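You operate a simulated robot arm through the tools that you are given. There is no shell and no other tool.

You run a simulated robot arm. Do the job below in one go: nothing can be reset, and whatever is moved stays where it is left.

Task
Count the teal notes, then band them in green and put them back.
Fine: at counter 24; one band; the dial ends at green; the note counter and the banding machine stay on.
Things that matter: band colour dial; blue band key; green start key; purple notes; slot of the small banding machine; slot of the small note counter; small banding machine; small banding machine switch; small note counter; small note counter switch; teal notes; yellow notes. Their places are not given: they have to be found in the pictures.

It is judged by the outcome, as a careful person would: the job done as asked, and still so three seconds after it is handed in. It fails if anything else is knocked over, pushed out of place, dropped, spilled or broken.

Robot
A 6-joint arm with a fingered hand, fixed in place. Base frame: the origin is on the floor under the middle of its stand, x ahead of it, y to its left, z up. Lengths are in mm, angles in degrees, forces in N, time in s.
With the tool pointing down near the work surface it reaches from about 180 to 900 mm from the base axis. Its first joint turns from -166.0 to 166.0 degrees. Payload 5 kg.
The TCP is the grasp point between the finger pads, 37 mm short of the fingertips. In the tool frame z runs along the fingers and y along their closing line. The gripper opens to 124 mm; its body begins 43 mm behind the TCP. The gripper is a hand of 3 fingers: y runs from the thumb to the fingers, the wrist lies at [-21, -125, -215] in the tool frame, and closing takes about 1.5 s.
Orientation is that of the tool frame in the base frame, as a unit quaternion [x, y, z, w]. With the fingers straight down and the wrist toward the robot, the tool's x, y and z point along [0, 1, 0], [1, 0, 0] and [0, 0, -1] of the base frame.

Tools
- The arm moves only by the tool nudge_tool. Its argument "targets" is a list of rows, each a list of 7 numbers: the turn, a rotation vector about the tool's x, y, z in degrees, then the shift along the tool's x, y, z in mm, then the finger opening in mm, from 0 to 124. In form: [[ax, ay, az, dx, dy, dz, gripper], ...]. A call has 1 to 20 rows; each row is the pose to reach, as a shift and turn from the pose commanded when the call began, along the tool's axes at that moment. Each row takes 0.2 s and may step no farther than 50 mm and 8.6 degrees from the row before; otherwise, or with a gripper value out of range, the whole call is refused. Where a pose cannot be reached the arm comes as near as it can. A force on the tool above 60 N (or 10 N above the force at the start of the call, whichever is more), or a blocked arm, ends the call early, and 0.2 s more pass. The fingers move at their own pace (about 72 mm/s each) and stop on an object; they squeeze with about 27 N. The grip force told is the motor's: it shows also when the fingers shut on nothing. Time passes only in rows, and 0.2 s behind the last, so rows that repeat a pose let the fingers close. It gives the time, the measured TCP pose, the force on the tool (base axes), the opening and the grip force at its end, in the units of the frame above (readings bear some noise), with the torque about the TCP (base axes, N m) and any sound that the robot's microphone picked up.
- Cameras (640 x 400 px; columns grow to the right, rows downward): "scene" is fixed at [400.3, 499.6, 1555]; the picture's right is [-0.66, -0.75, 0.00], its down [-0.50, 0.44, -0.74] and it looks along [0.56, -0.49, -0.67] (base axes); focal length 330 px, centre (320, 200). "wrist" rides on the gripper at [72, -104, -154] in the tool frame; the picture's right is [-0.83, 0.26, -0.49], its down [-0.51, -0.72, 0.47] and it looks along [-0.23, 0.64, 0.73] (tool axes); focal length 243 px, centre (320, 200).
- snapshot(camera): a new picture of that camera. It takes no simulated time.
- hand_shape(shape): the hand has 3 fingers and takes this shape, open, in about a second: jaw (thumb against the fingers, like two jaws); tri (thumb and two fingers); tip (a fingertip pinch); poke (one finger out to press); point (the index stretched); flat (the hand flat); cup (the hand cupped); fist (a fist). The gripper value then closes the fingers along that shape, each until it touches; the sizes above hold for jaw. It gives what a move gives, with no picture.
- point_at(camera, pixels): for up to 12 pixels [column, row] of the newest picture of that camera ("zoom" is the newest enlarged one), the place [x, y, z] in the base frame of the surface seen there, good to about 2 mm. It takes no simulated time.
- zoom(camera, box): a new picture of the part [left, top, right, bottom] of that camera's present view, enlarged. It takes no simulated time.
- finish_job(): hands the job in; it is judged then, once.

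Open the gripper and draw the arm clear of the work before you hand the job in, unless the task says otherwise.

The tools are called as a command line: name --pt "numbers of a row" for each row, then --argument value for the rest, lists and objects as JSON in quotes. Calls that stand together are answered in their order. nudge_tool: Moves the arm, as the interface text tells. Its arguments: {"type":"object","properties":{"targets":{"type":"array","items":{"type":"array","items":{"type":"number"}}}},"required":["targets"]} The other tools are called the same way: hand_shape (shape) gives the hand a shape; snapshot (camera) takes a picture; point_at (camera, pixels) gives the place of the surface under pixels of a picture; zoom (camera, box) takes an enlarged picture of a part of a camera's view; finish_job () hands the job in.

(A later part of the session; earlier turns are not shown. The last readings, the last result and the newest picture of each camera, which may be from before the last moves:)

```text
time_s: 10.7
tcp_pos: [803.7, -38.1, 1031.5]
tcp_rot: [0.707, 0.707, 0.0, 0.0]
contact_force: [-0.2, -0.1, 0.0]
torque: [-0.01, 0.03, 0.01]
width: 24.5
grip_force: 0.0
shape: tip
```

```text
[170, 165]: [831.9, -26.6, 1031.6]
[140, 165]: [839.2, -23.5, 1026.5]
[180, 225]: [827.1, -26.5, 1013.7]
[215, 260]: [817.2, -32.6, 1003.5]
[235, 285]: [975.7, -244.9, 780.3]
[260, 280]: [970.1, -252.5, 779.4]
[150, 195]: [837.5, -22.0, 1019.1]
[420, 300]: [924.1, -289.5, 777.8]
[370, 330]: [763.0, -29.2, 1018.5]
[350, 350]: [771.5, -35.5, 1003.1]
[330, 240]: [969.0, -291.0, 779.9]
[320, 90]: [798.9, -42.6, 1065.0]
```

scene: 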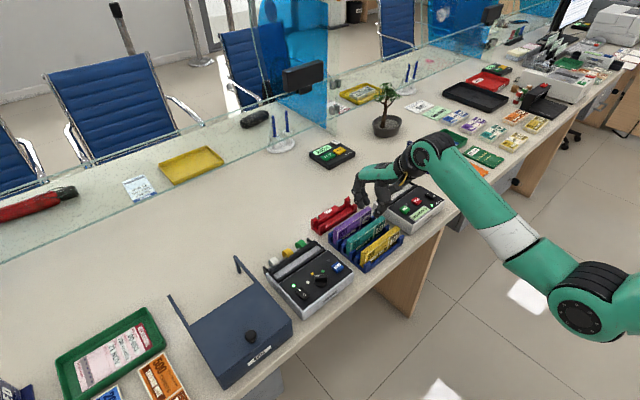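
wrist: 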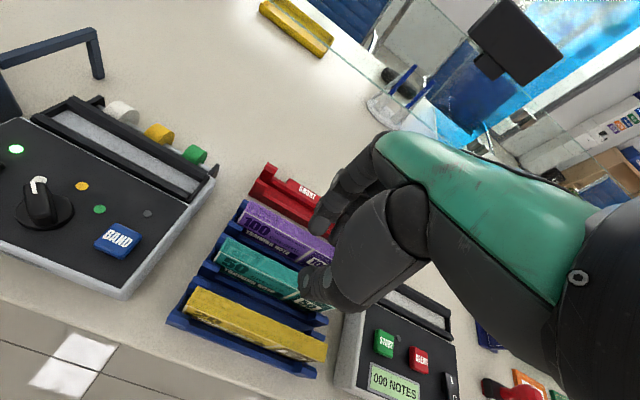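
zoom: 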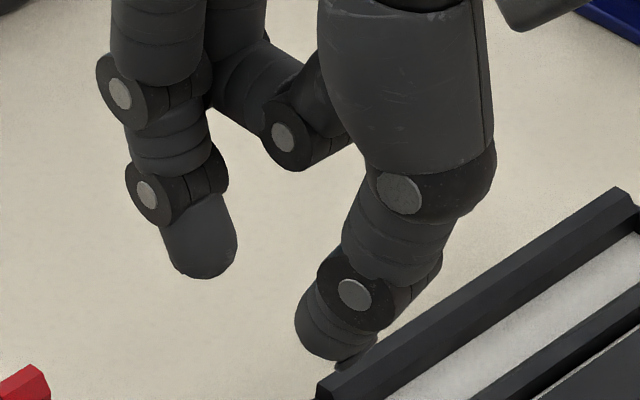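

In "tip" only one finger opposes the thumb, so a jaw grip would hold the long bundle more steadily. I'll return to jaw, close to 22, and measure both fingers' knuckles precisely.

hand_shape --shape "jaw"

nudge_tool --pt "0 0 0 0 0 0 22" --pt "0 0 0 0 0 0 22" --pt "0 0 0 0 0 0 22" --pt "0 0 0 0 0 0 22" --pt "0 0 0 0 0 0 22" --pt "0 0 0 0 0 0 22" --pt "0 0 0 0 0 0 22"

zoom --camera "scene" --box '[360, 160, 395, 200]'

zoom --camera "wrist" --box '[280, 140, 380, 300]'

```text
time_s: 11.6
tcp_pos: [804.0, -37.4, 1031.2]
tcp_rot: [0.707, 0.707, 0.0, 0.0]
contact_force: [0.7, 0.5, 0.4]
torque: [0.03, -0.02, 0.01]
width: 123.7
grip_force: 0.1
shape: jaw
```

```text
time_s: 13.2
tcp_pos: [803.5, -37.7, 1031.6]
tcp_rot: [0.707, 0.707, -0.001, 0.001]
contact_force: [0.3, 0.7, -0.2]
torque: [0.0, -0.01, -0.01]
width: 22.4
grip_force: 0.1
shape: jaw
```

```text
10.00 times, centred on (378, 180) of scene
```

zoom: 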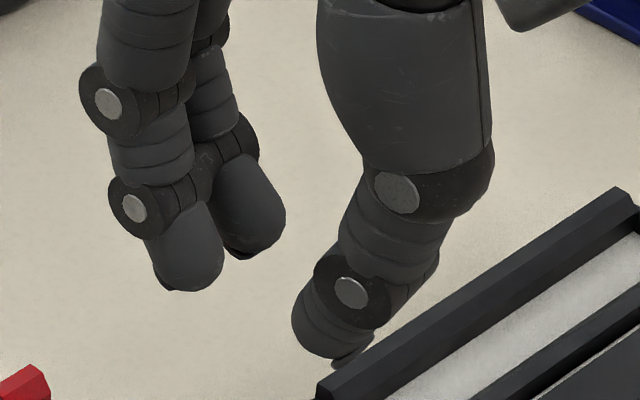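

```text
2.50 times, centred on (330, 220) of wrist
```

zoom: 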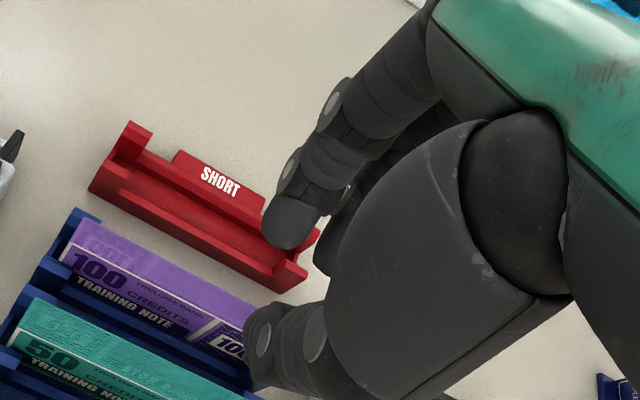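

I'll re-take the scene zoom and measure the knuckle positions on both fingers and the thumb.

zoom --camera "scene" --box '[360, 160, 395, 200]'

point_at --camera "zoom" --pixels '[[135, 208], [115, 205], [150, 235], [170, 270], [205, 270], [190, 200], [240, 145], [255, 150], [240, 200], [270, 230], [350, 290], [320, 325]]'

zoom --camera "wrist" --box '[280, 140, 380, 300]'

point_at --camera "zoom" --pixels '[[288, 170], [282, 190], [268, 210], [275, 240], [300, 235], [320, 225], [318, 250], [325, 205], [265, 340], [248, 350], [320, 330], [300, 390]]'

```text
10.00 times, centred on (378, 180) of scene
```

zoom: 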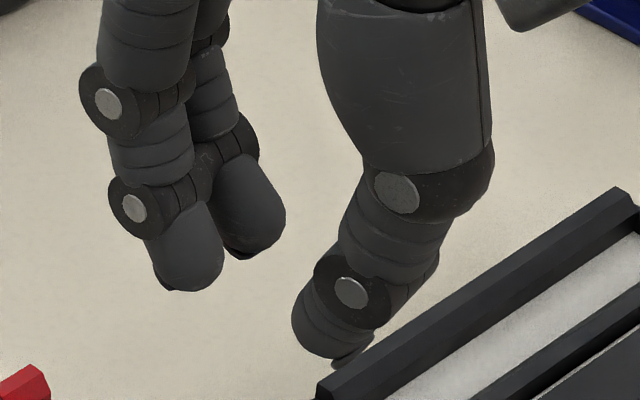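

```text
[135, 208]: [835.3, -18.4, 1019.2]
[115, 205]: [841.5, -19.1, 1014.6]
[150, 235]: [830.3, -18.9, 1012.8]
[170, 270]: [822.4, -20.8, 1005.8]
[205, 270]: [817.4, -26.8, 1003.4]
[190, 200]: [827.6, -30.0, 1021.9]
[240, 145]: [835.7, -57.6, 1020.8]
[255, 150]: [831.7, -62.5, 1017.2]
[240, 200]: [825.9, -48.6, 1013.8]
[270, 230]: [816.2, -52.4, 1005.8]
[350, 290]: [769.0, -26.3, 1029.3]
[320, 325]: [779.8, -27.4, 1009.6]
```

```text
2.50 times, centred on (330, 220) of wrist
```

zoom: 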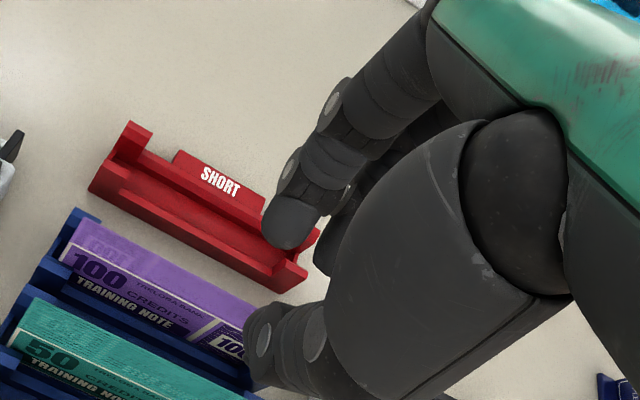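

```text
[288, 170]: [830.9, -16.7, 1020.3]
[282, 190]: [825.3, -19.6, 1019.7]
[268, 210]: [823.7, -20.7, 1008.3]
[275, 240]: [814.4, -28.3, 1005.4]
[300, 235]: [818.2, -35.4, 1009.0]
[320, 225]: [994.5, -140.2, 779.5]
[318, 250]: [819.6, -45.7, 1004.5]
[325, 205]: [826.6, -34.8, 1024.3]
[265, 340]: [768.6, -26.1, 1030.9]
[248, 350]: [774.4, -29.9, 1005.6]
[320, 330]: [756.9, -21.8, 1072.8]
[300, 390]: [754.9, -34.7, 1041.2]
```

Knuckles at width 22 reach about +42 at 12 mm below the TCP. I'll descend to a shallower z≈868 with width 22 and compare purple's position there.

nudge_tool --pt "0 0 0 0 0 35 22" --pt "0 0 0 0 0 70 22" --pt "0 0 0 0 0 105 22" --pt "0 0 0 0 0 130 22" --pt "0 0 0 0 0 145 22" --pt "0 0 0 0 0 155 22" --pt "0 0 0 0 0 163 22" --pt "0 0 0 0 0 163 22"

zoom --camera "scene" --box '[325, 205, 405, 255]'

point_at --camera "zoom" --pixels '[[110, 240], [150, 215], [130, 205], [140, 255], [80, 195], [100, 180], [140, 155], [150, 180], [200, 268], [240, 310], [240, 235], [300, 196]]'

zoom --camera "wrist" --box '[240, 160, 400, 320]'

```text
time_s: 15.0
tcp_pos: [803.0, -37.4, 867.5]
tcp_rot: [0.707, 0.707, 0.001, 0.0]
contact_force: [-0.3, 0.1, -0.4]
torque: [0.01, 0.0, 0.01]
width: 22.7
grip_force: 0.1
shape: jaw
```

```text
8.00 times, centred on (365, 230) of scene
```

zoom: 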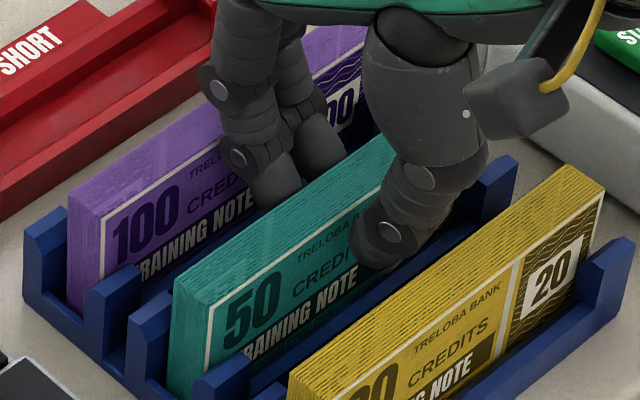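

```text
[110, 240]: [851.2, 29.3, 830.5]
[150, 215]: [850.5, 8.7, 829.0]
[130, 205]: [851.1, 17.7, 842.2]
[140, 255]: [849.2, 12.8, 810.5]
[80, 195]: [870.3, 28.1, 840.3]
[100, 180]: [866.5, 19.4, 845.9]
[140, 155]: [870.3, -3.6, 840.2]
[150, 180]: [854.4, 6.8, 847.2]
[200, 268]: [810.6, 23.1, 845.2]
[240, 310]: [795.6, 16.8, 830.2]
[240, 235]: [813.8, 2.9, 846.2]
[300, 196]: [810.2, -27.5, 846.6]
```

```text
2.50 times, centred on (320, 240) of wrist
```

zoom: 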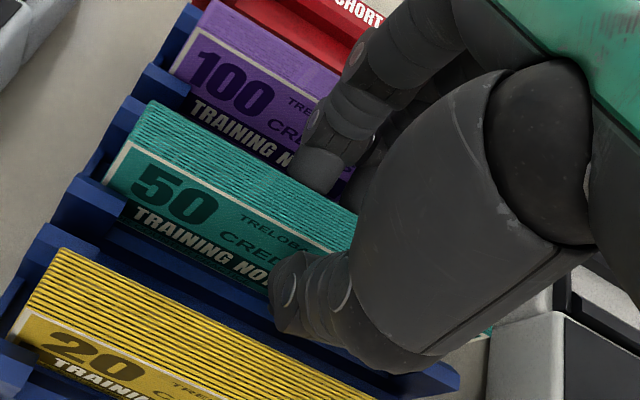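

Purple stays upright at x≈850–851, and the fingertips are down beside the teal bundle's top. I'll go 2 mm lower and close on the teal notes.

nudge_tool --pt "0 0 0 0 0.5 2 18" --pt "0 0 0 0 0.5 2 10" --pt "0 0 0 0 0.5 2 0" --pt "0 0 0 0 0.5 2 0" --pt "0 0 0 0 0.5 2 0" --pt "0 0 0 0 0.5 2 0"

zoom --camera "scene" --box '[325, 205, 405, 255]'

zoom --camera "wrist" --box '[240, 160, 400, 320]'

```text
time_s: 16.4
tcp_pos: [804.2, -38.5, 866.6]
tcp_rot: [0.707, 0.708, 0.0, 0.0]
contact_force: [0.9, -1.3, -0.8]
torque: [0.02, 0.0, -0.01]
width: 12.3
grip_force: 27.2
shape: jaw
```

```text
8.00 times, centred on (365, 230) of scene
```

zoom: 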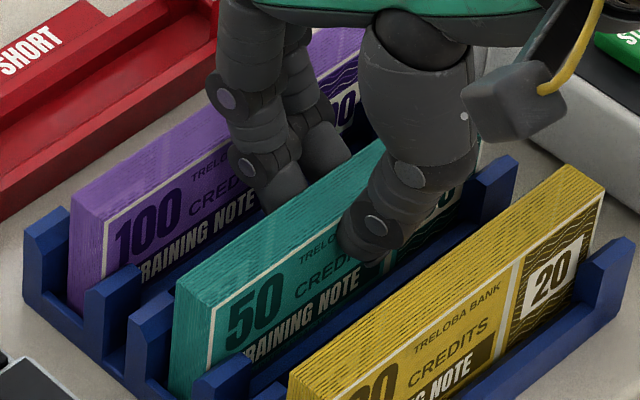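

```text
2.50 times, centred on (320, 240) of wrist
```

zoom: 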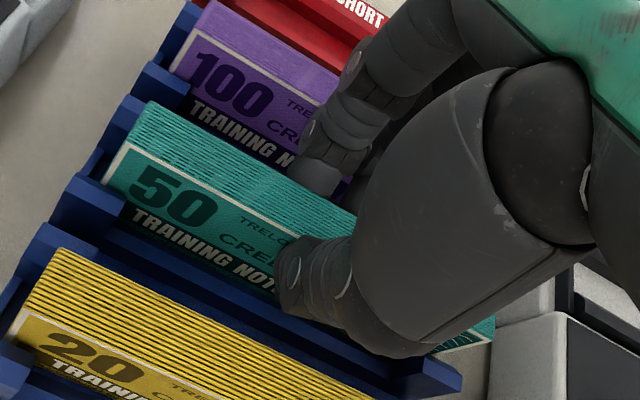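

The fingers stopped at width 12.3 with 27 N, so they're on the bundle. I'll lift slowly by 30 mm and check that the teal follows straight.

nudge_tool --pt "0 0 0 0 0 -5 0" --pt "0 0 0 0 0 -12 0" --pt "0 0 0 0 0 -20 0" --pt "0 0 0 0 0 -28 0" --pt "0 0 0 0 0 -28 0"

zoom --camera "scene" --box '[325, 195, 405, 255]'

zoom --camera "wrist" --box '[240, 160, 400, 320]'

```text
time_s: 17.6
tcp_pos: [804.1, -38.8, 893.8]
tcp_rot: [0.708, 0.707, 0.0, 0.001]
contact_force: [0.8, 0.3, -1.3]
torque: [0.01, 0.01, 0.0]
width: 12.3
grip_force: 26.8
shape: jaw
```

```text
6.67 times, centred on (365, 225) of scene
```

zoom: 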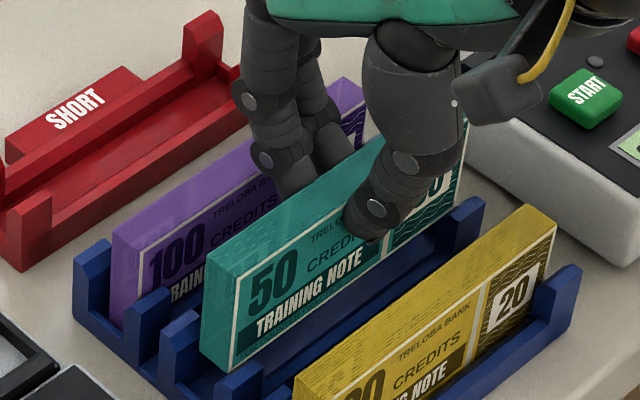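

```text
2.50 times, centred on (320, 240) of wrist
```

zoom: 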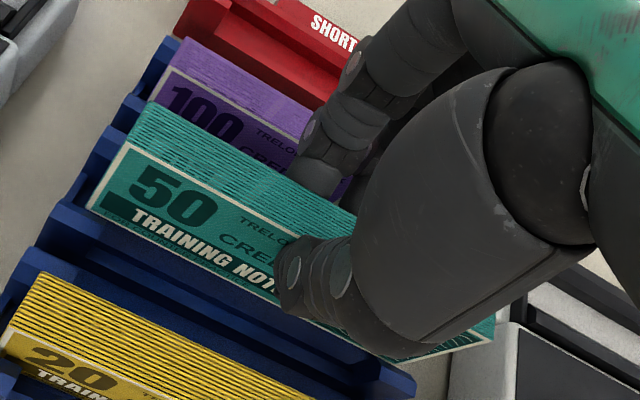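

The teal bundle is lifting straight. I'll continue up to z≈960 and then measure its bottom height and position relative to the TCP.

nudge_tool --pt "0 0 0 0 0 -15 0" --pt "0 0 0 0 0 -32 0" --pt "0 0 0 0 0 -50 0" --pt "0 0 0 0 0 -66 0" --pt "0 0 0 0 0 -66 0"

zoom --camera "scene" --box '[325, 175, 405, 235]'

zoom --camera "wrist" --box '[200, 160, 440, 320]'

```text
time_s: 18.8
tcp_pos: [804.5, -40.0, 962.8]
tcp_rot: [0.707, 0.707, 0.0, 0.0]
contact_force: [0.1, -0.6, -0.9]
torque: [0.0, 0.01, 0.01]
width: 12.5
grip_force: 27.2
shape: jaw
```

```text
6.67 times, centred on (365, 205) of scene
```

zoom: 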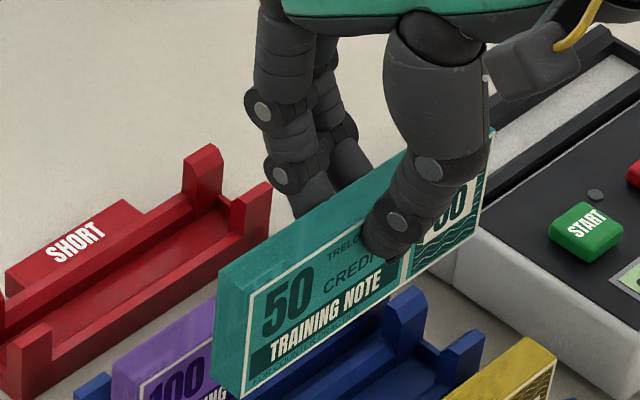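

```text
2.50 times, centred on (320, 240) of wrist
```

zoom: 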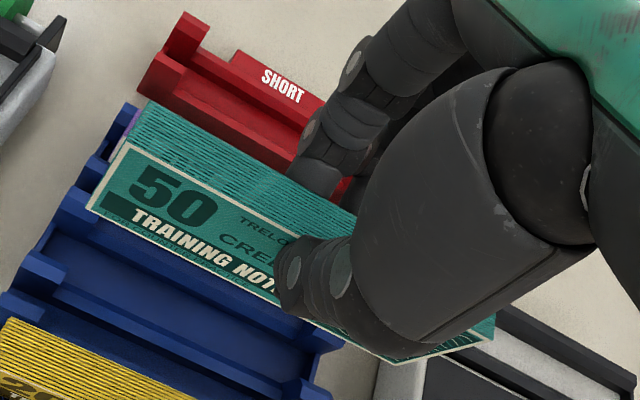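

I'll measure the bundle's corners in this wrist zoom.

point_at --camera "zoom" --pixels '[[96, 204], [133, 150], [150, 108], [120, 180], [180, 250], [240, 282], [394, 356], [485, 335], [430, 348], [200, 190], [165, 180], [220, 230]]'

zoom --camera "scene" --box '[325, 175, 405, 235]'

point_at --camera "zoom" --pixels '[[220, 275], [245, 290], [243, 390], [300, 358], [350, 330], [400, 300], [470, 245], [485, 160], [218, 350], [260, 280], [280, 235], [320, 205]]'

```text
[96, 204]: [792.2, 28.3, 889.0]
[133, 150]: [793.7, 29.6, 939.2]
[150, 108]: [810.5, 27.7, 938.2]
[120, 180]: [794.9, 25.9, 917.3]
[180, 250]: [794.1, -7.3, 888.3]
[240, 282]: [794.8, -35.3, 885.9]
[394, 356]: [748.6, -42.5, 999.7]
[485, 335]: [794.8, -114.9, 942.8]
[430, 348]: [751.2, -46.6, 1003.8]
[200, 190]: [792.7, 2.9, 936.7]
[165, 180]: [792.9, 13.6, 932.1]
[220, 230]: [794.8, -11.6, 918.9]
```

```text
6.67 times, centred on (365, 205) of scene
```

zoom: 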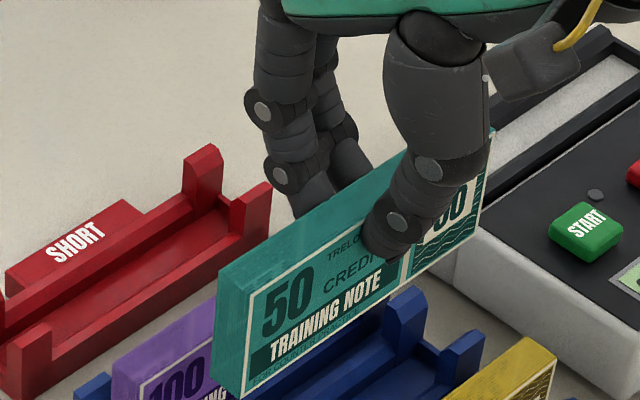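

```text
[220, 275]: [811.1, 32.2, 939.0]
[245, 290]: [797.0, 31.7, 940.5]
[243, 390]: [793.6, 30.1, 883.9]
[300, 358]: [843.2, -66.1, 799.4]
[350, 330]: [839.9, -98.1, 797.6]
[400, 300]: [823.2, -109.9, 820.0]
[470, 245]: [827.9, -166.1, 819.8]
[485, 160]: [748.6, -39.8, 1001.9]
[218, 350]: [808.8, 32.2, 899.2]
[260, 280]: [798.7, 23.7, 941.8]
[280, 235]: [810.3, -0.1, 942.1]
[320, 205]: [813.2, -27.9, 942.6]
```

The held bundle spans x 794.5–811, y 32 to -115 and z 883–941, so its centre is about 1 mm in -x and 2 mm in -y from the TCP, with its bottom 79 mm below. I'll carry it over to above the counter slot (859.5,-255).

nudge_tool --pt "0 0 0 -12 3 0 0" --pt "0 0 0 -36 10 0 0" --pt "0 0 0 -64 17 0 0" --pt "0 0 0 -92 25 0 0" --pt "0 0 0 -120 32 0 0" --pt "0 0 0 -148 40 0 0" --pt "0 0 0 -176 47 0 0" --pt "0 0 0 -200 53 0 0" --pt "0 0 0 -213 56 0 0" --pt "0 0 0 -213 56 0 0"

zoom --camera "scene" --box '[365, 140, 465, 220]'

zoom --camera "wrist" --box '[160, 140, 480, 380]'

```text
time_s: 21.0
tcp_pos: [859.4, -253.5, 960.6]
tcp_rot: [0.707, 0.707, 0.0, 0.0]
contact_force: [-1.0, -0.7, -1.7]
torque: [0.04, 0.01, -0.04]
width: 12.0
grip_force: 26.9
shape: jaw
```

```text
5.00 times, centred on (415, 180) of scene
```

zoom: 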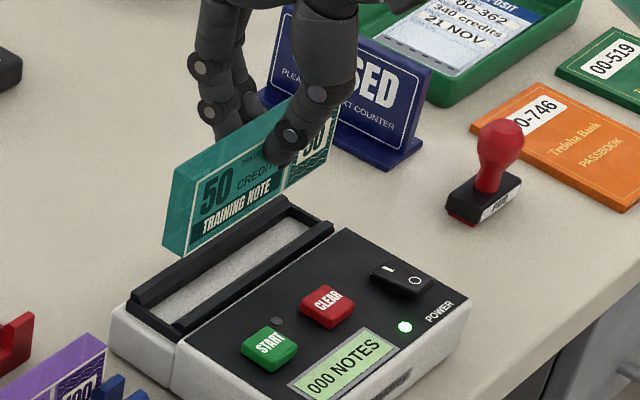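

```text
1.67 times, centred on (320, 260) of wrist
```

zoom: 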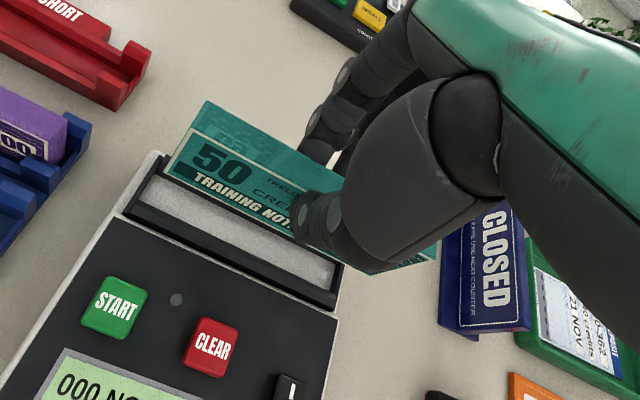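

The bundle is above the counter slot. I'll zoom on the slot from the wrist camera to measure its inner edges accurately.

zoom --camera "wrist" --box '[200, 230, 344, 320]'

point_at --camera "zoom" --pixels '[[60, 140], [60, 165], [100, 120], [110, 150], [120, 180], [130, 215], [200, 190], [200, 220], [200, 250], [200, 265], [200, 280], [200, 295]]'

```text
4.44 times, centred on (272, 275) of wrist
```

zoom: 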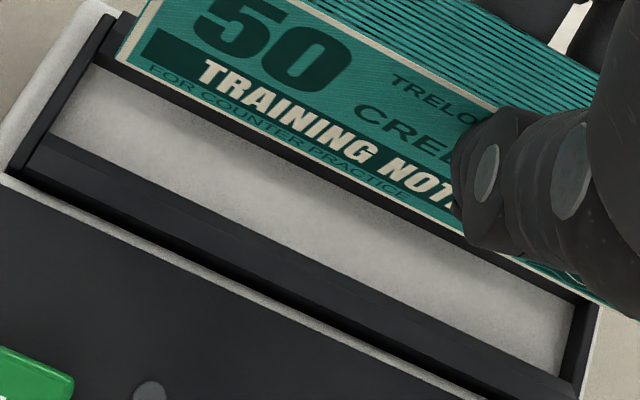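

```text
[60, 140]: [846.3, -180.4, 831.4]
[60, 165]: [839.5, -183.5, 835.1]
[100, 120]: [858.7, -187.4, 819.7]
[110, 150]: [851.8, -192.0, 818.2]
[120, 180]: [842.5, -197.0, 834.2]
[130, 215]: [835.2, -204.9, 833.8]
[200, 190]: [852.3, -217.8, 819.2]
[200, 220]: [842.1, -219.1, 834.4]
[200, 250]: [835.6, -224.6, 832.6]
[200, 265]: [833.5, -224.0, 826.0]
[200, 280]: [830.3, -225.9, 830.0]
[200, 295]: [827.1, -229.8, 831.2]
```

I'll measure the end walls and the remaining inner edges.

point_at --camera "zoom" --pixels '[[50, 110], [66, 100], [80, 85], [90, 70], [100, 60], [30, 145], [560, 360], [575, 370], [585, 340], [590, 320], [545, 340], [125, 55]]'

```text
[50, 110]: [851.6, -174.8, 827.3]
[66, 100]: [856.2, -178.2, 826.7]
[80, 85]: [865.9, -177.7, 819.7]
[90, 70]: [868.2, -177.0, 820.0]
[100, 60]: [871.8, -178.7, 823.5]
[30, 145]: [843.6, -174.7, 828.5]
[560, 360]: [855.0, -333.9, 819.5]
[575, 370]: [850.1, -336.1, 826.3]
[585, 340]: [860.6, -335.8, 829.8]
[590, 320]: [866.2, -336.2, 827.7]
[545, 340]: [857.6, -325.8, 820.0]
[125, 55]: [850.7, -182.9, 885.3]
```

The slot interior is y -178 to -334 and x about 847–872.5, and the bundle's front face is at x≈850.7, so it's nearly centred. I'll lower 56 mm with a small +x correction.

nudge_tool --pt "0 0 0 -0.5 0.8 12 0" --pt "0 0 0 -0.5 0.8 26 0" --pt "0 0 0 -0.5 0.8 38 0" --pt "0 0 0 -0.5 0.8 48 0" --pt "0 0 0 -0.5 0.8 56 0" --pt "0 0 0 -0.5 0.8 56 0"

zoom --camera "scene" --box '[370, 160, 440, 220]'

zoom --camera "wrist" --box '[180, 200, 344, 310]'

```text
time_s: 22.4
tcp_pos: [861.9, -252.2, 905.1]
tcp_rot: [0.707, 0.707, 0.0, 0.0]
contact_force: [0.1, -0.4, -1.5]
torque: [-0.02, -0.02, 0.0]
width: 12.5
grip_force: 26.8
shape: jaw
```

```text
6.67 times, centred on (405, 190) of scene
```

zoom: 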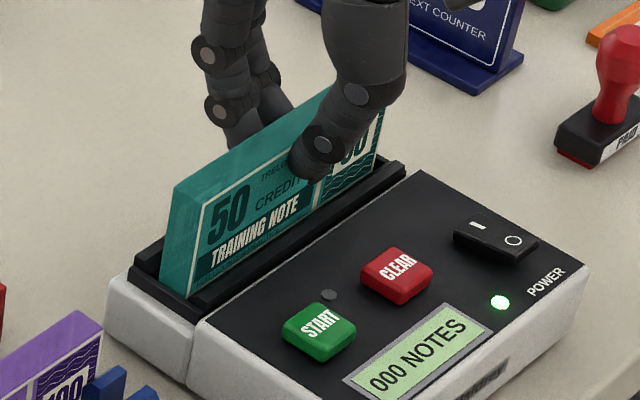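

```text
3.64 times, centred on (262, 255) of wrist
```

zoom: 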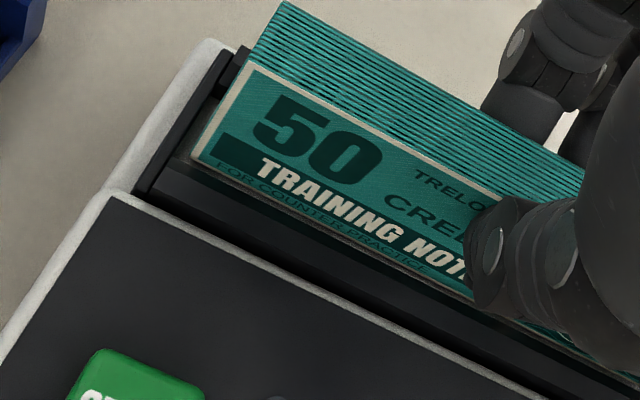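

The bundle has entered the slot, with its bottom at about z 826. I'll lower the last ~7 mm slowly and watch the force.

nudge_tool --pt "0 0 0 0 -0.5 2 0" --pt "0 0 0 0 -0.5 4 0" --pt "0 0 0 0 -0.5 5.5 0" --pt "0 0 0 0 -0.5 7 0" --pt "0 0 0 0 -0.5 7 0"

zoom --camera "scene" --box '[370, 160, 440, 220]'

zoom --camera "wrist" --box '[180, 200, 344, 310]'

```text
time_s: 23.6
tcp_pos: [860.6, -253.3, 900.0]
tcp_rot: [0.707, 0.708, 0.002, 0.002]
contact_force: [-5.6, 1.6, 22.6]
torque: [0.08, 0.15, 0.02]
width: 13.5
grip_force: 26.7
shape: jaw
```

```text
6.67 times, centred on (405, 190) of scene
```

zoom: 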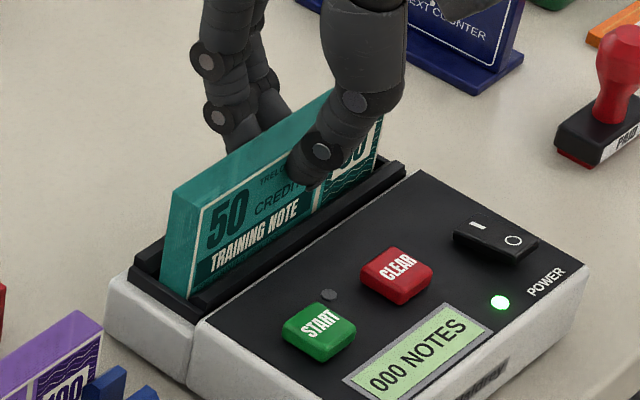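

```text
3.64 times, centred on (262, 255) of wrist
```

zoom: 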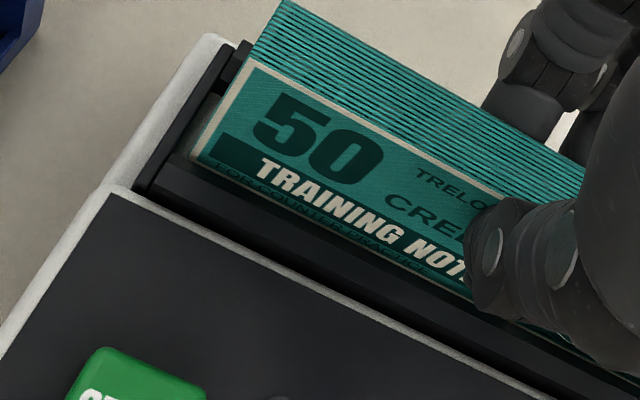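

There's now 22 N upward, so the bundle is on something. I'll check the bundle's top height to see whether it's on the slot floor.

point_at --camera "zoom" --pixels '[[285, 12], [265, 40], [250, 65], [300, 40], [330, 80], [225, 120], [205, 160], [300, 200], [350, 245], [400, 272], [420, 100], [480, 130]]'

zoom --camera "scene" --box '[380, 170, 420, 215]'

point_at --camera "zoom" --pixels '[[180, 200], [215, 215], [230, 190], [260, 160], [300, 135], [350, 105], [220, 300], [190, 260], [200, 320], [260, 320], [300, 290], [350, 270]]'

```text
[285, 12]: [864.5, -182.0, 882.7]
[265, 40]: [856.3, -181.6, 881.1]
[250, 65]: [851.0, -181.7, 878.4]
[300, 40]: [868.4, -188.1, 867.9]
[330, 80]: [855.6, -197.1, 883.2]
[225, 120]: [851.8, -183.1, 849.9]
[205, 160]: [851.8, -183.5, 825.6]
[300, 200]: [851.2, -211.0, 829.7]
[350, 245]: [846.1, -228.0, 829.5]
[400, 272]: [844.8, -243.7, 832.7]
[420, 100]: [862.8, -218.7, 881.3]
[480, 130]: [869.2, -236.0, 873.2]
```

```text
8.89 times, centred on (400, 192) of scene
```

zoom: 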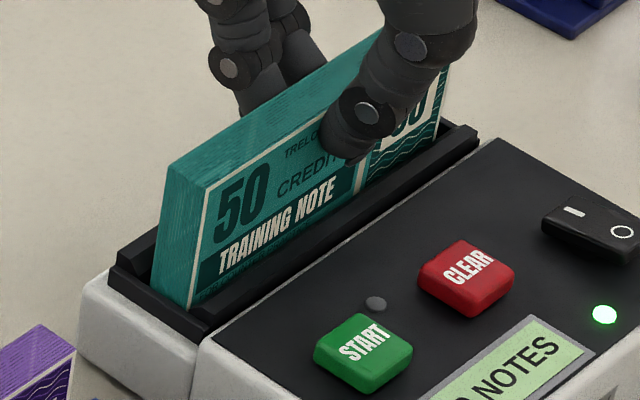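

```text
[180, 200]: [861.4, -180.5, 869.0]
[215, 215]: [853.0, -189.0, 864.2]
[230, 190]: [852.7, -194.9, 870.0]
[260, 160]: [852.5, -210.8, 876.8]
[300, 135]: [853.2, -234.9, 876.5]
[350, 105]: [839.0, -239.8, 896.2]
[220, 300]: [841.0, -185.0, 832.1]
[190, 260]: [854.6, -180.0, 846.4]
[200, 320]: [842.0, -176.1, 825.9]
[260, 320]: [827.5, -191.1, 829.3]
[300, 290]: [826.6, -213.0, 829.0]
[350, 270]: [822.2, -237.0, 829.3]
```

The bundle's top is at z≈881, with its end at y≈-181.5 inside the slot and a firm floor contact, so it's seated. I'll ease the pressure and open the fingers gently.

nudge_tool --pt "0 0 0 0 0 -1.5 0" --pt "0 0 0 0 0 -1.5 16" --pt "0 0 0 0 0 -1.5 22" --pt "0 0 0 0 0 -1.5 30" --pt "0 0 0 0 0 -1.5 36" --pt "0 0 0 0 0 -1.5 36"

zoom --camera "scene" --box '[370, 160, 440, 220]'

```text
time_s: 25.0
tcp_pos: [859.6, -251.3, 897.8]
tcp_rot: [0.707, 0.707, 0.0, 0.0]
contact_force: [-0.5, 0.1, 0.1]
torque: [-0.02, 0.01, -0.02]
width: 35.4
grip_force: 0.1
shape: jaw
```

```text
6.67 times, centred on (405, 190) of scene
```

zoom: 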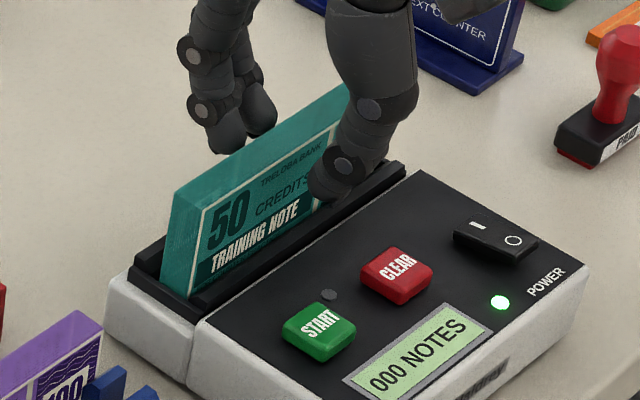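

The bundle stands in the slot by itself. I'll raise the hand straight up, then switch to the poke shape and see where its fingertip is.

nudge_tool --pt "0 0 0 0 0 -15 36" --pt "0 0 0 0 0 -40 36" --pt "0 0 0 0 0 -75 36" --pt "0 0 0 0 0 -110 36" --pt "0 0 0 0 0 -130 36" --pt "0 0 0 0 0 -130 36"

hand_shape --shape "poke"

zoom --camera "scene" --box '[355, 100, 475, 220]'

snapshot --camera "wrist"

```text
time_s: 26.4
tcp_pos: [859.5, -252.1, 1027.7]
tcp_rot: [0.707, 0.707, 0.0, 0.0]
contact_force: [0.0, -0.3, -0.5]
torque: [0.0, 0.02, -0.02]
width: 35.5
grip_force: 0.1
shape: jaw
```

```text
time_s: 27.3
tcp_pos: [859.8, -251.4, 1026.9]
tcp_rot: [0.706, 0.708, 0.0, 0.0]
contact_force: [-0.3, -0.3, 0.2]
torque: [-0.02, -0.01, 0.0]
width: 0.0
grip_force: 0.1
shape: poke
```

```text
3.33 times, centred on (415, 160) of scene
```

zoom: 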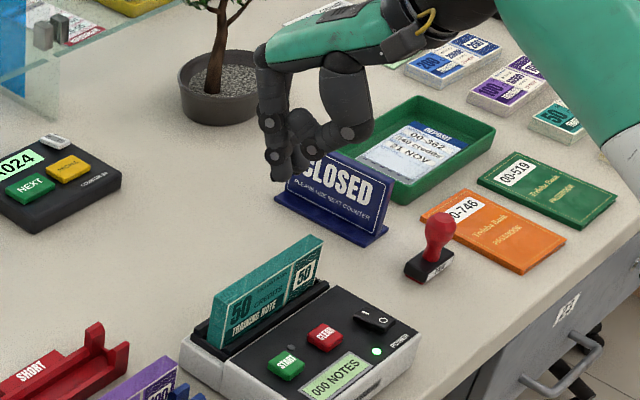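

```text
taken
```

wrist: 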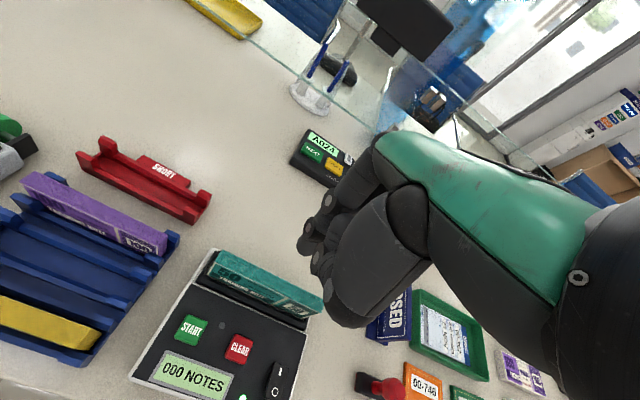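

In poke, one finger points down near scene-zoom (275,175), with the others curled. I'll zoom in and measure its tip relative to the TCP (859.7,-251.7,1027).

zoom --camera "scene" --box '[385, 115, 445, 165]'

point_at --camera "zoom" --pixels '[[150, 265], [140, 215], [160, 280], [200, 270], [170, 240], [120, 190], [165, 180], [300, 190], [310, 220], [240, 200], [230, 230], [330, 100]]'

zoom --camera "wrist" --box '[270, 140, 430, 340]'

```text
8.00 times, centred on (415, 140) of scene
```

zoom: 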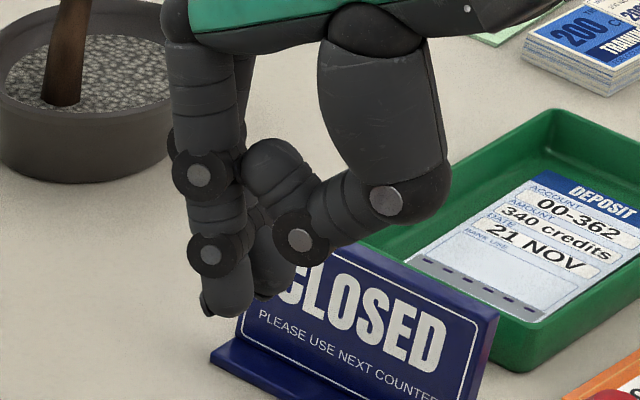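

```text
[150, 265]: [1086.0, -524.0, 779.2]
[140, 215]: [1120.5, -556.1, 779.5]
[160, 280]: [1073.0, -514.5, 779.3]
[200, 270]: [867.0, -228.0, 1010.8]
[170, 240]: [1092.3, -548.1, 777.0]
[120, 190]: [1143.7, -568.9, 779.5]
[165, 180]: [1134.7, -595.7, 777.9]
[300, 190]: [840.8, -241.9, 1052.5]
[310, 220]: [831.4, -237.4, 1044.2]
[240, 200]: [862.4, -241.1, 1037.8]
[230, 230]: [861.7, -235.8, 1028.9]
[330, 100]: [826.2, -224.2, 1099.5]
```

```text
2.00 times, centred on (350, 240) of wrist
```

zoom: 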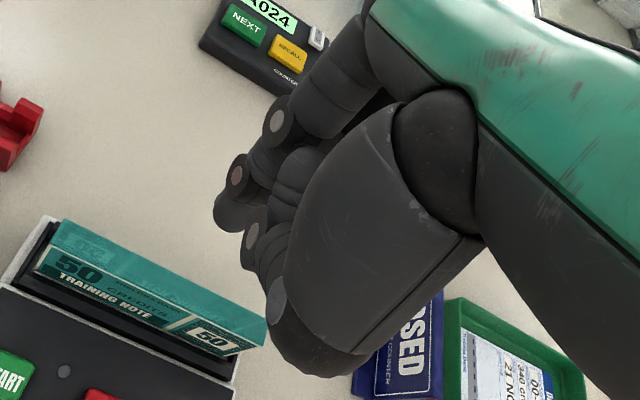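

I'll re-take the scene zoom and pick points along the poking finger's tip.

zoom --camera "scene" --box '[385, 115, 445, 165]'

point_at --camera "zoom" --pixels '[[210, 255], [215, 285], [225, 305], [230, 312], [240, 305], [245, 290], [210, 300], [220, 314], [265, 290], [275, 280], [295, 240], [385, 200]]'

```text
8.00 times, centred on (415, 140) of scene
```

zoom: 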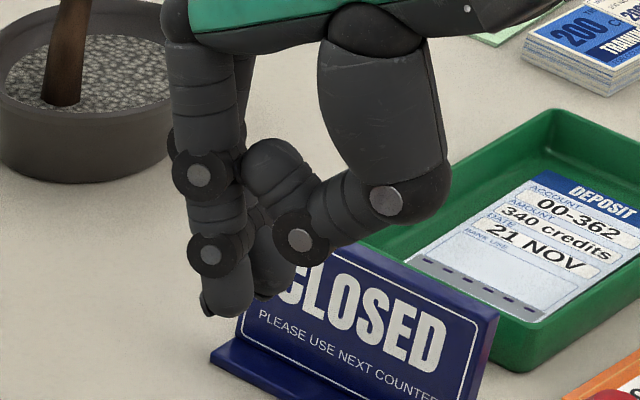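

```text
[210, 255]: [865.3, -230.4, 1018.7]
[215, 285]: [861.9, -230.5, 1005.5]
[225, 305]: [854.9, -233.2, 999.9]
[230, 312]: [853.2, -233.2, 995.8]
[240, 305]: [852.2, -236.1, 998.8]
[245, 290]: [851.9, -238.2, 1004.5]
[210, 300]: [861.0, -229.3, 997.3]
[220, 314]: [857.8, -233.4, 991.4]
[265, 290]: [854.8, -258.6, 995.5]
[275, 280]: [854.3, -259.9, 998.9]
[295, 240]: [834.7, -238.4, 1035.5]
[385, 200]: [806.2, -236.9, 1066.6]
```

In poke a second fingertip at (854.8,-258.6,995.5) sits almost as low as the index tip, at about z 991. I'll try the "point" shape to see whether its index stands out more clearly.

hand_shape --shape "point"

zoom --camera "scene" --box '[385, 115, 445, 165]'

zoom --camera "wrist" --box '[270, 140, 430, 340]'

```text
time_s: 28.2
tcp_pos: [860.1, -251.2, 1027.3]
tcp_rot: [0.707, 0.707, 0.0, 0.0]
contact_force: [0.0, 0.5, -0.3]
torque: [-0.02, -0.03, -0.01]
width: 0.0
grip_force: 0.0
shape: point
```

```text
8.00 times, centred on (415, 140) of scene
```

zoom: 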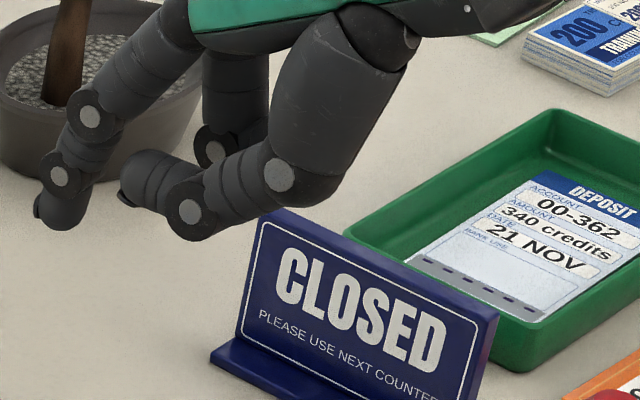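

```text
2.00 times, centred on (350, 240) of wrist
```

zoom: 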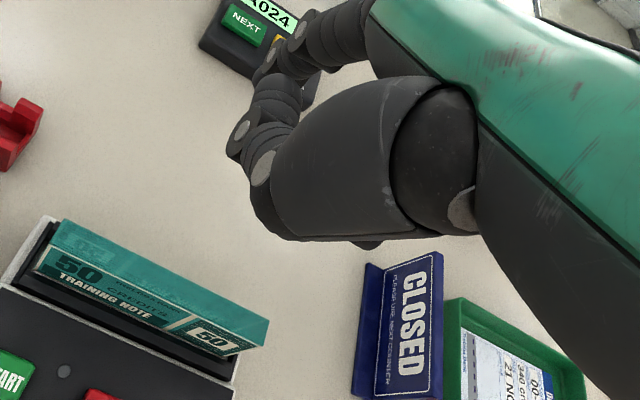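

"Point" stretches the index forward rather than down, so poke is the better choice. I'll go back to poke and move so its index tip, about (0,+10,-37) from the TCP, is above the START key at (787,-196.5,840).

hand_shape --shape "poke"

nudge_tool --pt "0 0 0 11 -18 0 0" --pt "0 0 0 22 -36 0 0" --pt "0 0 0 33 -54 10 0" --pt "0 0 0 45 -73 30 0" --pt "0 0 0 45 -73 60 0" --pt "0 0 0 45 -73 90 0" --pt "0 0 0 45 -73 105 0" --pt "0 0 0 45 -73 105 0"

zoom --camera "scene" --box '[375, 160, 445, 225]'

zoom --camera "wrist" --box '[200, 160, 400, 340]'

```text
time_s: 29.1
tcp_pos: [860.0, -252.7, 1028.8]
tcp_rot: [0.707, 0.707, 0.0, 0.0]
contact_force: [0.0, 0.9, -0.1]
torque: [0.0, 0.0, 0.0]
width: 0.1
grip_force: 0.0
shape: poke
```

```text
time_s: 30.9
tcp_pos: [787.1, -207.8, 922.7]
tcp_rot: [0.707, 0.707, -0.001, 0.0]
contact_force: [0.5, -0.5, 0.3]
torque: [0.0, 0.0, -0.01]
width: 0.0
grip_force: 26.9
shape: jaw
```

```text
6.15 times, centred on (410, 192) of scene
```

zoom: 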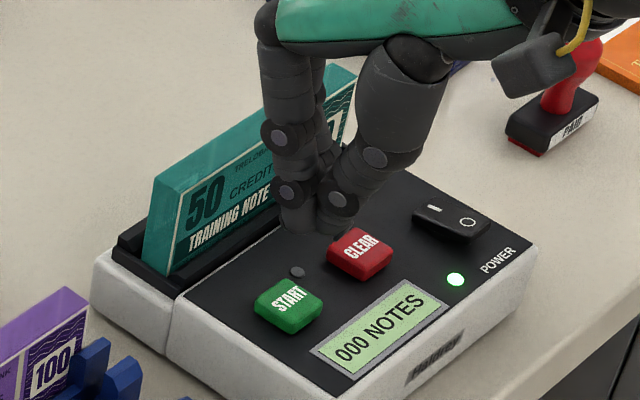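

```text
2.22 times, centred on (300, 250) of wrist
```

zoom: 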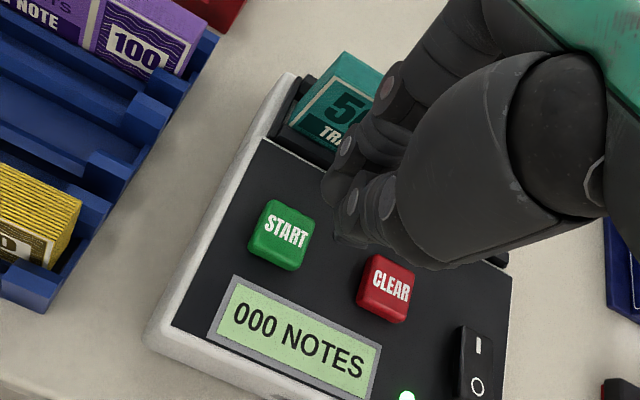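

The gripper value 0 curled the hand into a closed jaw instead of keeping poke, so "open" poke is probably 124. I'll rise to a safe height and test that.

nudge_tool --pt "0 0 0 0 0 -30 0" --pt "0 0 0 0 0 -65 0" --pt "0 0 0 0 0 -100 0" --pt "0 0 0 0 0 -100 0"

hand_shape --shape "poke"

nudge_tool --pt "0 0 0 0 0 5 124" --pt "0 0 0 0 0 10 124"

zoom --camera "scene" --box '[375, 130, 455, 215]'

```text
time_s: 31.9
tcp_pos: [785.7, -208.1, 1024.8]
tcp_rot: [0.707, 0.707, 0.0, 0.0]
contact_force: [-0.4, 0.6, -0.3]
torque: [0.01, -0.01, -0.02]
width: 0.0
grip_force: 27.0
shape: jaw
```

```text
time_s: 32.8
tcp_pos: [786.0, -207.1, 1024.3]
tcp_rot: [0.707, 0.707, 0.0, 0.001]
contact_force: [0.6, 0.5, 0.8]
torque: [0.03, 0.0, 0.0]
width: 0.0
grip_force: 0.0
shape: poke
```

```text
time_s: 33.4
tcp_pos: [786.7, -207.9, 1015.1]
tcp_rot: [0.707, 0.707, 0.0, -0.001]
contact_force: [0.1, 0.1, -0.4]
torque: [-0.02, -0.02, 0.01]
width: 0.1
grip_force: 0.0
shape: poke
```

```text
4.71 times, centred on (415, 172) of scene
```

zoom: 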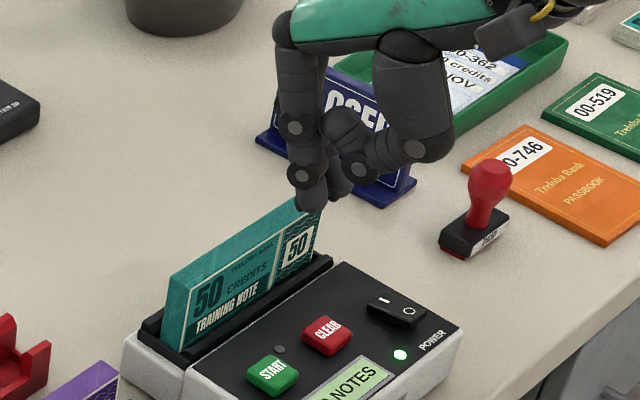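

Poke holds with value 124. I'll descend so the tip is about 25 mm above the START key and then check the tip's alignment.

nudge_tool --pt "0 0 0 0 0 35 124" --pt "0 0 0 0 0 70 124" --pt "0 0 0 0 0 100 124" --pt "0 0 0 0 0 110 124" --pt "0 0 0 0 0 110 124"

zoom --camera "wrist" --box '[220, 160, 380, 320]'

zoom --camera "scene" --box '[385, 170, 440, 225]'

point_at --camera "zoom" --pixels '[[200, 230], [210, 245], [220, 260], [190, 250], [240, 250], [230, 220], [260, 240], [200, 320], [220, 300], [180, 300], [230, 330], [280, 230]]'

```text
time_s: 34.6
tcp_pos: [786.3, -206.3, 903.7]
tcp_rot: [0.707, 0.708, 0.0, 0.0]
contact_force: [0.0, 0.0, -0.1]
torque: [-0.03, -0.05, -0.01]
width: 0.0
grip_force: 0.0
shape: poke
```

```text
2.50 times, centred on (300, 240) of wrist
```

zoom: 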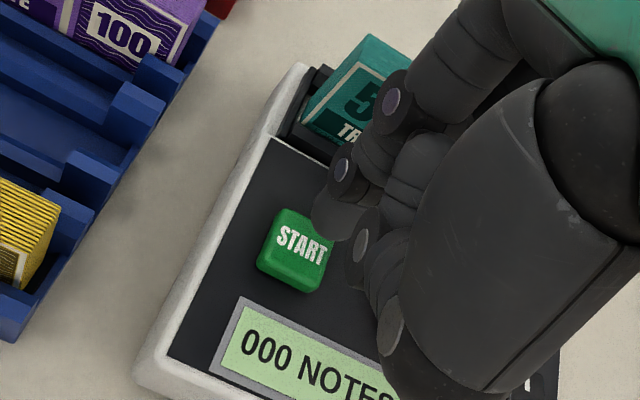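

```text
7.27 times, centred on (412, 198) of scene
```

zoom: 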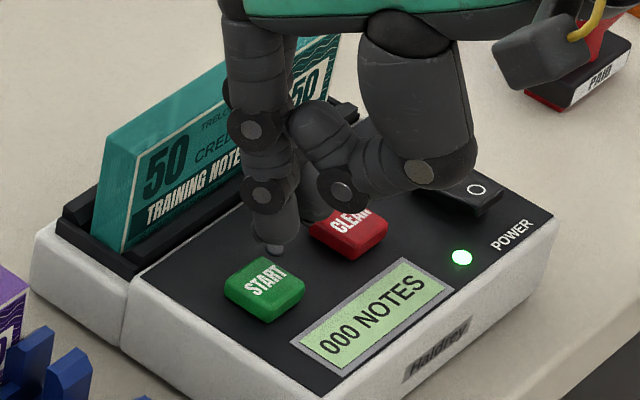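

```text
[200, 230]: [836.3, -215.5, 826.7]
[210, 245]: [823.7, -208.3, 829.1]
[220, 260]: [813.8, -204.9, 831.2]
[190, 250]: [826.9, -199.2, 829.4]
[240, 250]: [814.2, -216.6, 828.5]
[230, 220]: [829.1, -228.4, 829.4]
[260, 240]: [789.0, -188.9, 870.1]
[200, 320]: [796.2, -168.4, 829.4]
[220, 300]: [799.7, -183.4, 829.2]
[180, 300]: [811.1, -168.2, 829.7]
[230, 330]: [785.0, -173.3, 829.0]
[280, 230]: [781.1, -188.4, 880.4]
```

The index tip is at about (785,-198), close above the key. I'll measure the key's top again plus the tip's lowest part in the same view.

point_at --camera "zoom" --pixels '[[263, 282], [232, 285], [263, 262], [298, 288], [265, 308], [275, 248], [268, 243], [285, 240], [252, 225], [292, 225], [320, 215], [310, 205]]'

```text
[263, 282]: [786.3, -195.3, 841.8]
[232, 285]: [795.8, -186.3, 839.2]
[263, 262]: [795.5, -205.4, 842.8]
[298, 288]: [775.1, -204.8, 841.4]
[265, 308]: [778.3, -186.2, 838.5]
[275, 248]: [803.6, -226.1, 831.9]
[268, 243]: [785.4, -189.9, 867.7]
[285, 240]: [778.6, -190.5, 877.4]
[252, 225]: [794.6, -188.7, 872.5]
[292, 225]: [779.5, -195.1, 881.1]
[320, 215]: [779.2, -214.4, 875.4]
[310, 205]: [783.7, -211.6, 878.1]
```

The key top spans x 775–796 and y -186 to -205 at z 841.5, and the tip centre is near (787,-198). I'll shift 2 mm in +y and press down to about 3.5 mm past contact, then retract.

nudge_tool --pt "0 0 0 2 0 8 124" --pt "0 0 0 2 0 16 124" --pt "0 0 0 2 0 22 124" --pt "0 0 0 2 0 25 124" --pt "0 0 0 2 0 27 124" --pt "0 0 0 2 0 28.5 124"

zoom --camera "scene" --box '[385, 170, 440, 225]'

```text
time_s: 36.0
tcp_pos: [786.9, -205.7, 876.1]
tcp_rot: [0.707, 0.707, 0.0, 0.0]
contact_force: [-0.7, -1.4, 2.4]
torque: [-0.04, 0.01, 0.03]
width: 0.0
grip_force: 0.2
shape: poke
heard: click
```

```text
7.27 times, centred on (412, 198) of scene
```

zoom: 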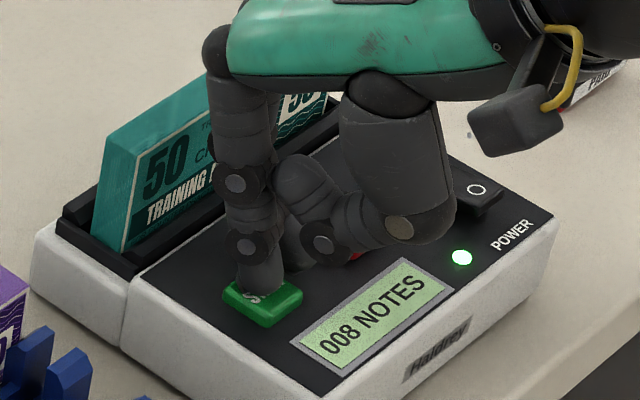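

A click was heard and the display reads "008 NOTES", so it's counting. I'll retract straight up and let it finish.

nudge_tool --pt "0 0 0 0 0 -6 124" --pt "0 0 0 0 0 -20 124" --pt "0 0 0 0 0 -45 124" --pt "0 0 0 0 0 -80 124" --pt "0 0 0 0 0 -120 124" --pt "0 0 0 0 0 -150 124" --pt "0 0 0 0 0 -150 124" --pt "0 0 0 0 0 -150 124" --pt "0 0 0 0 0 -150 124" --pt "0 0 0 0 0 -150 124"

zoom --camera "scene" --box '[365, 160, 455, 240]'

```text
time_s: 38.2
tcp_pos: [786.1, -204.3, 1024.8]
tcp_rot: [0.707, 0.707, -0.001, -0.001]
contact_force: [0.0, -0.6, -0.3]
torque: [0.02, 0.01, -0.02]
width: 0.0
grip_force: 0.0
shape: poke
```

```text
5.00 times, centred on (410, 200) of scene
```

zoom: 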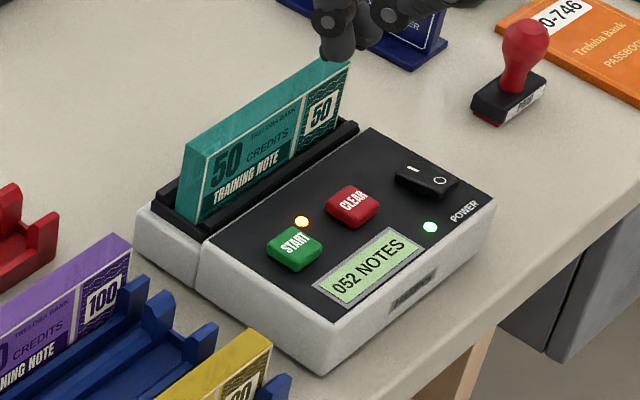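

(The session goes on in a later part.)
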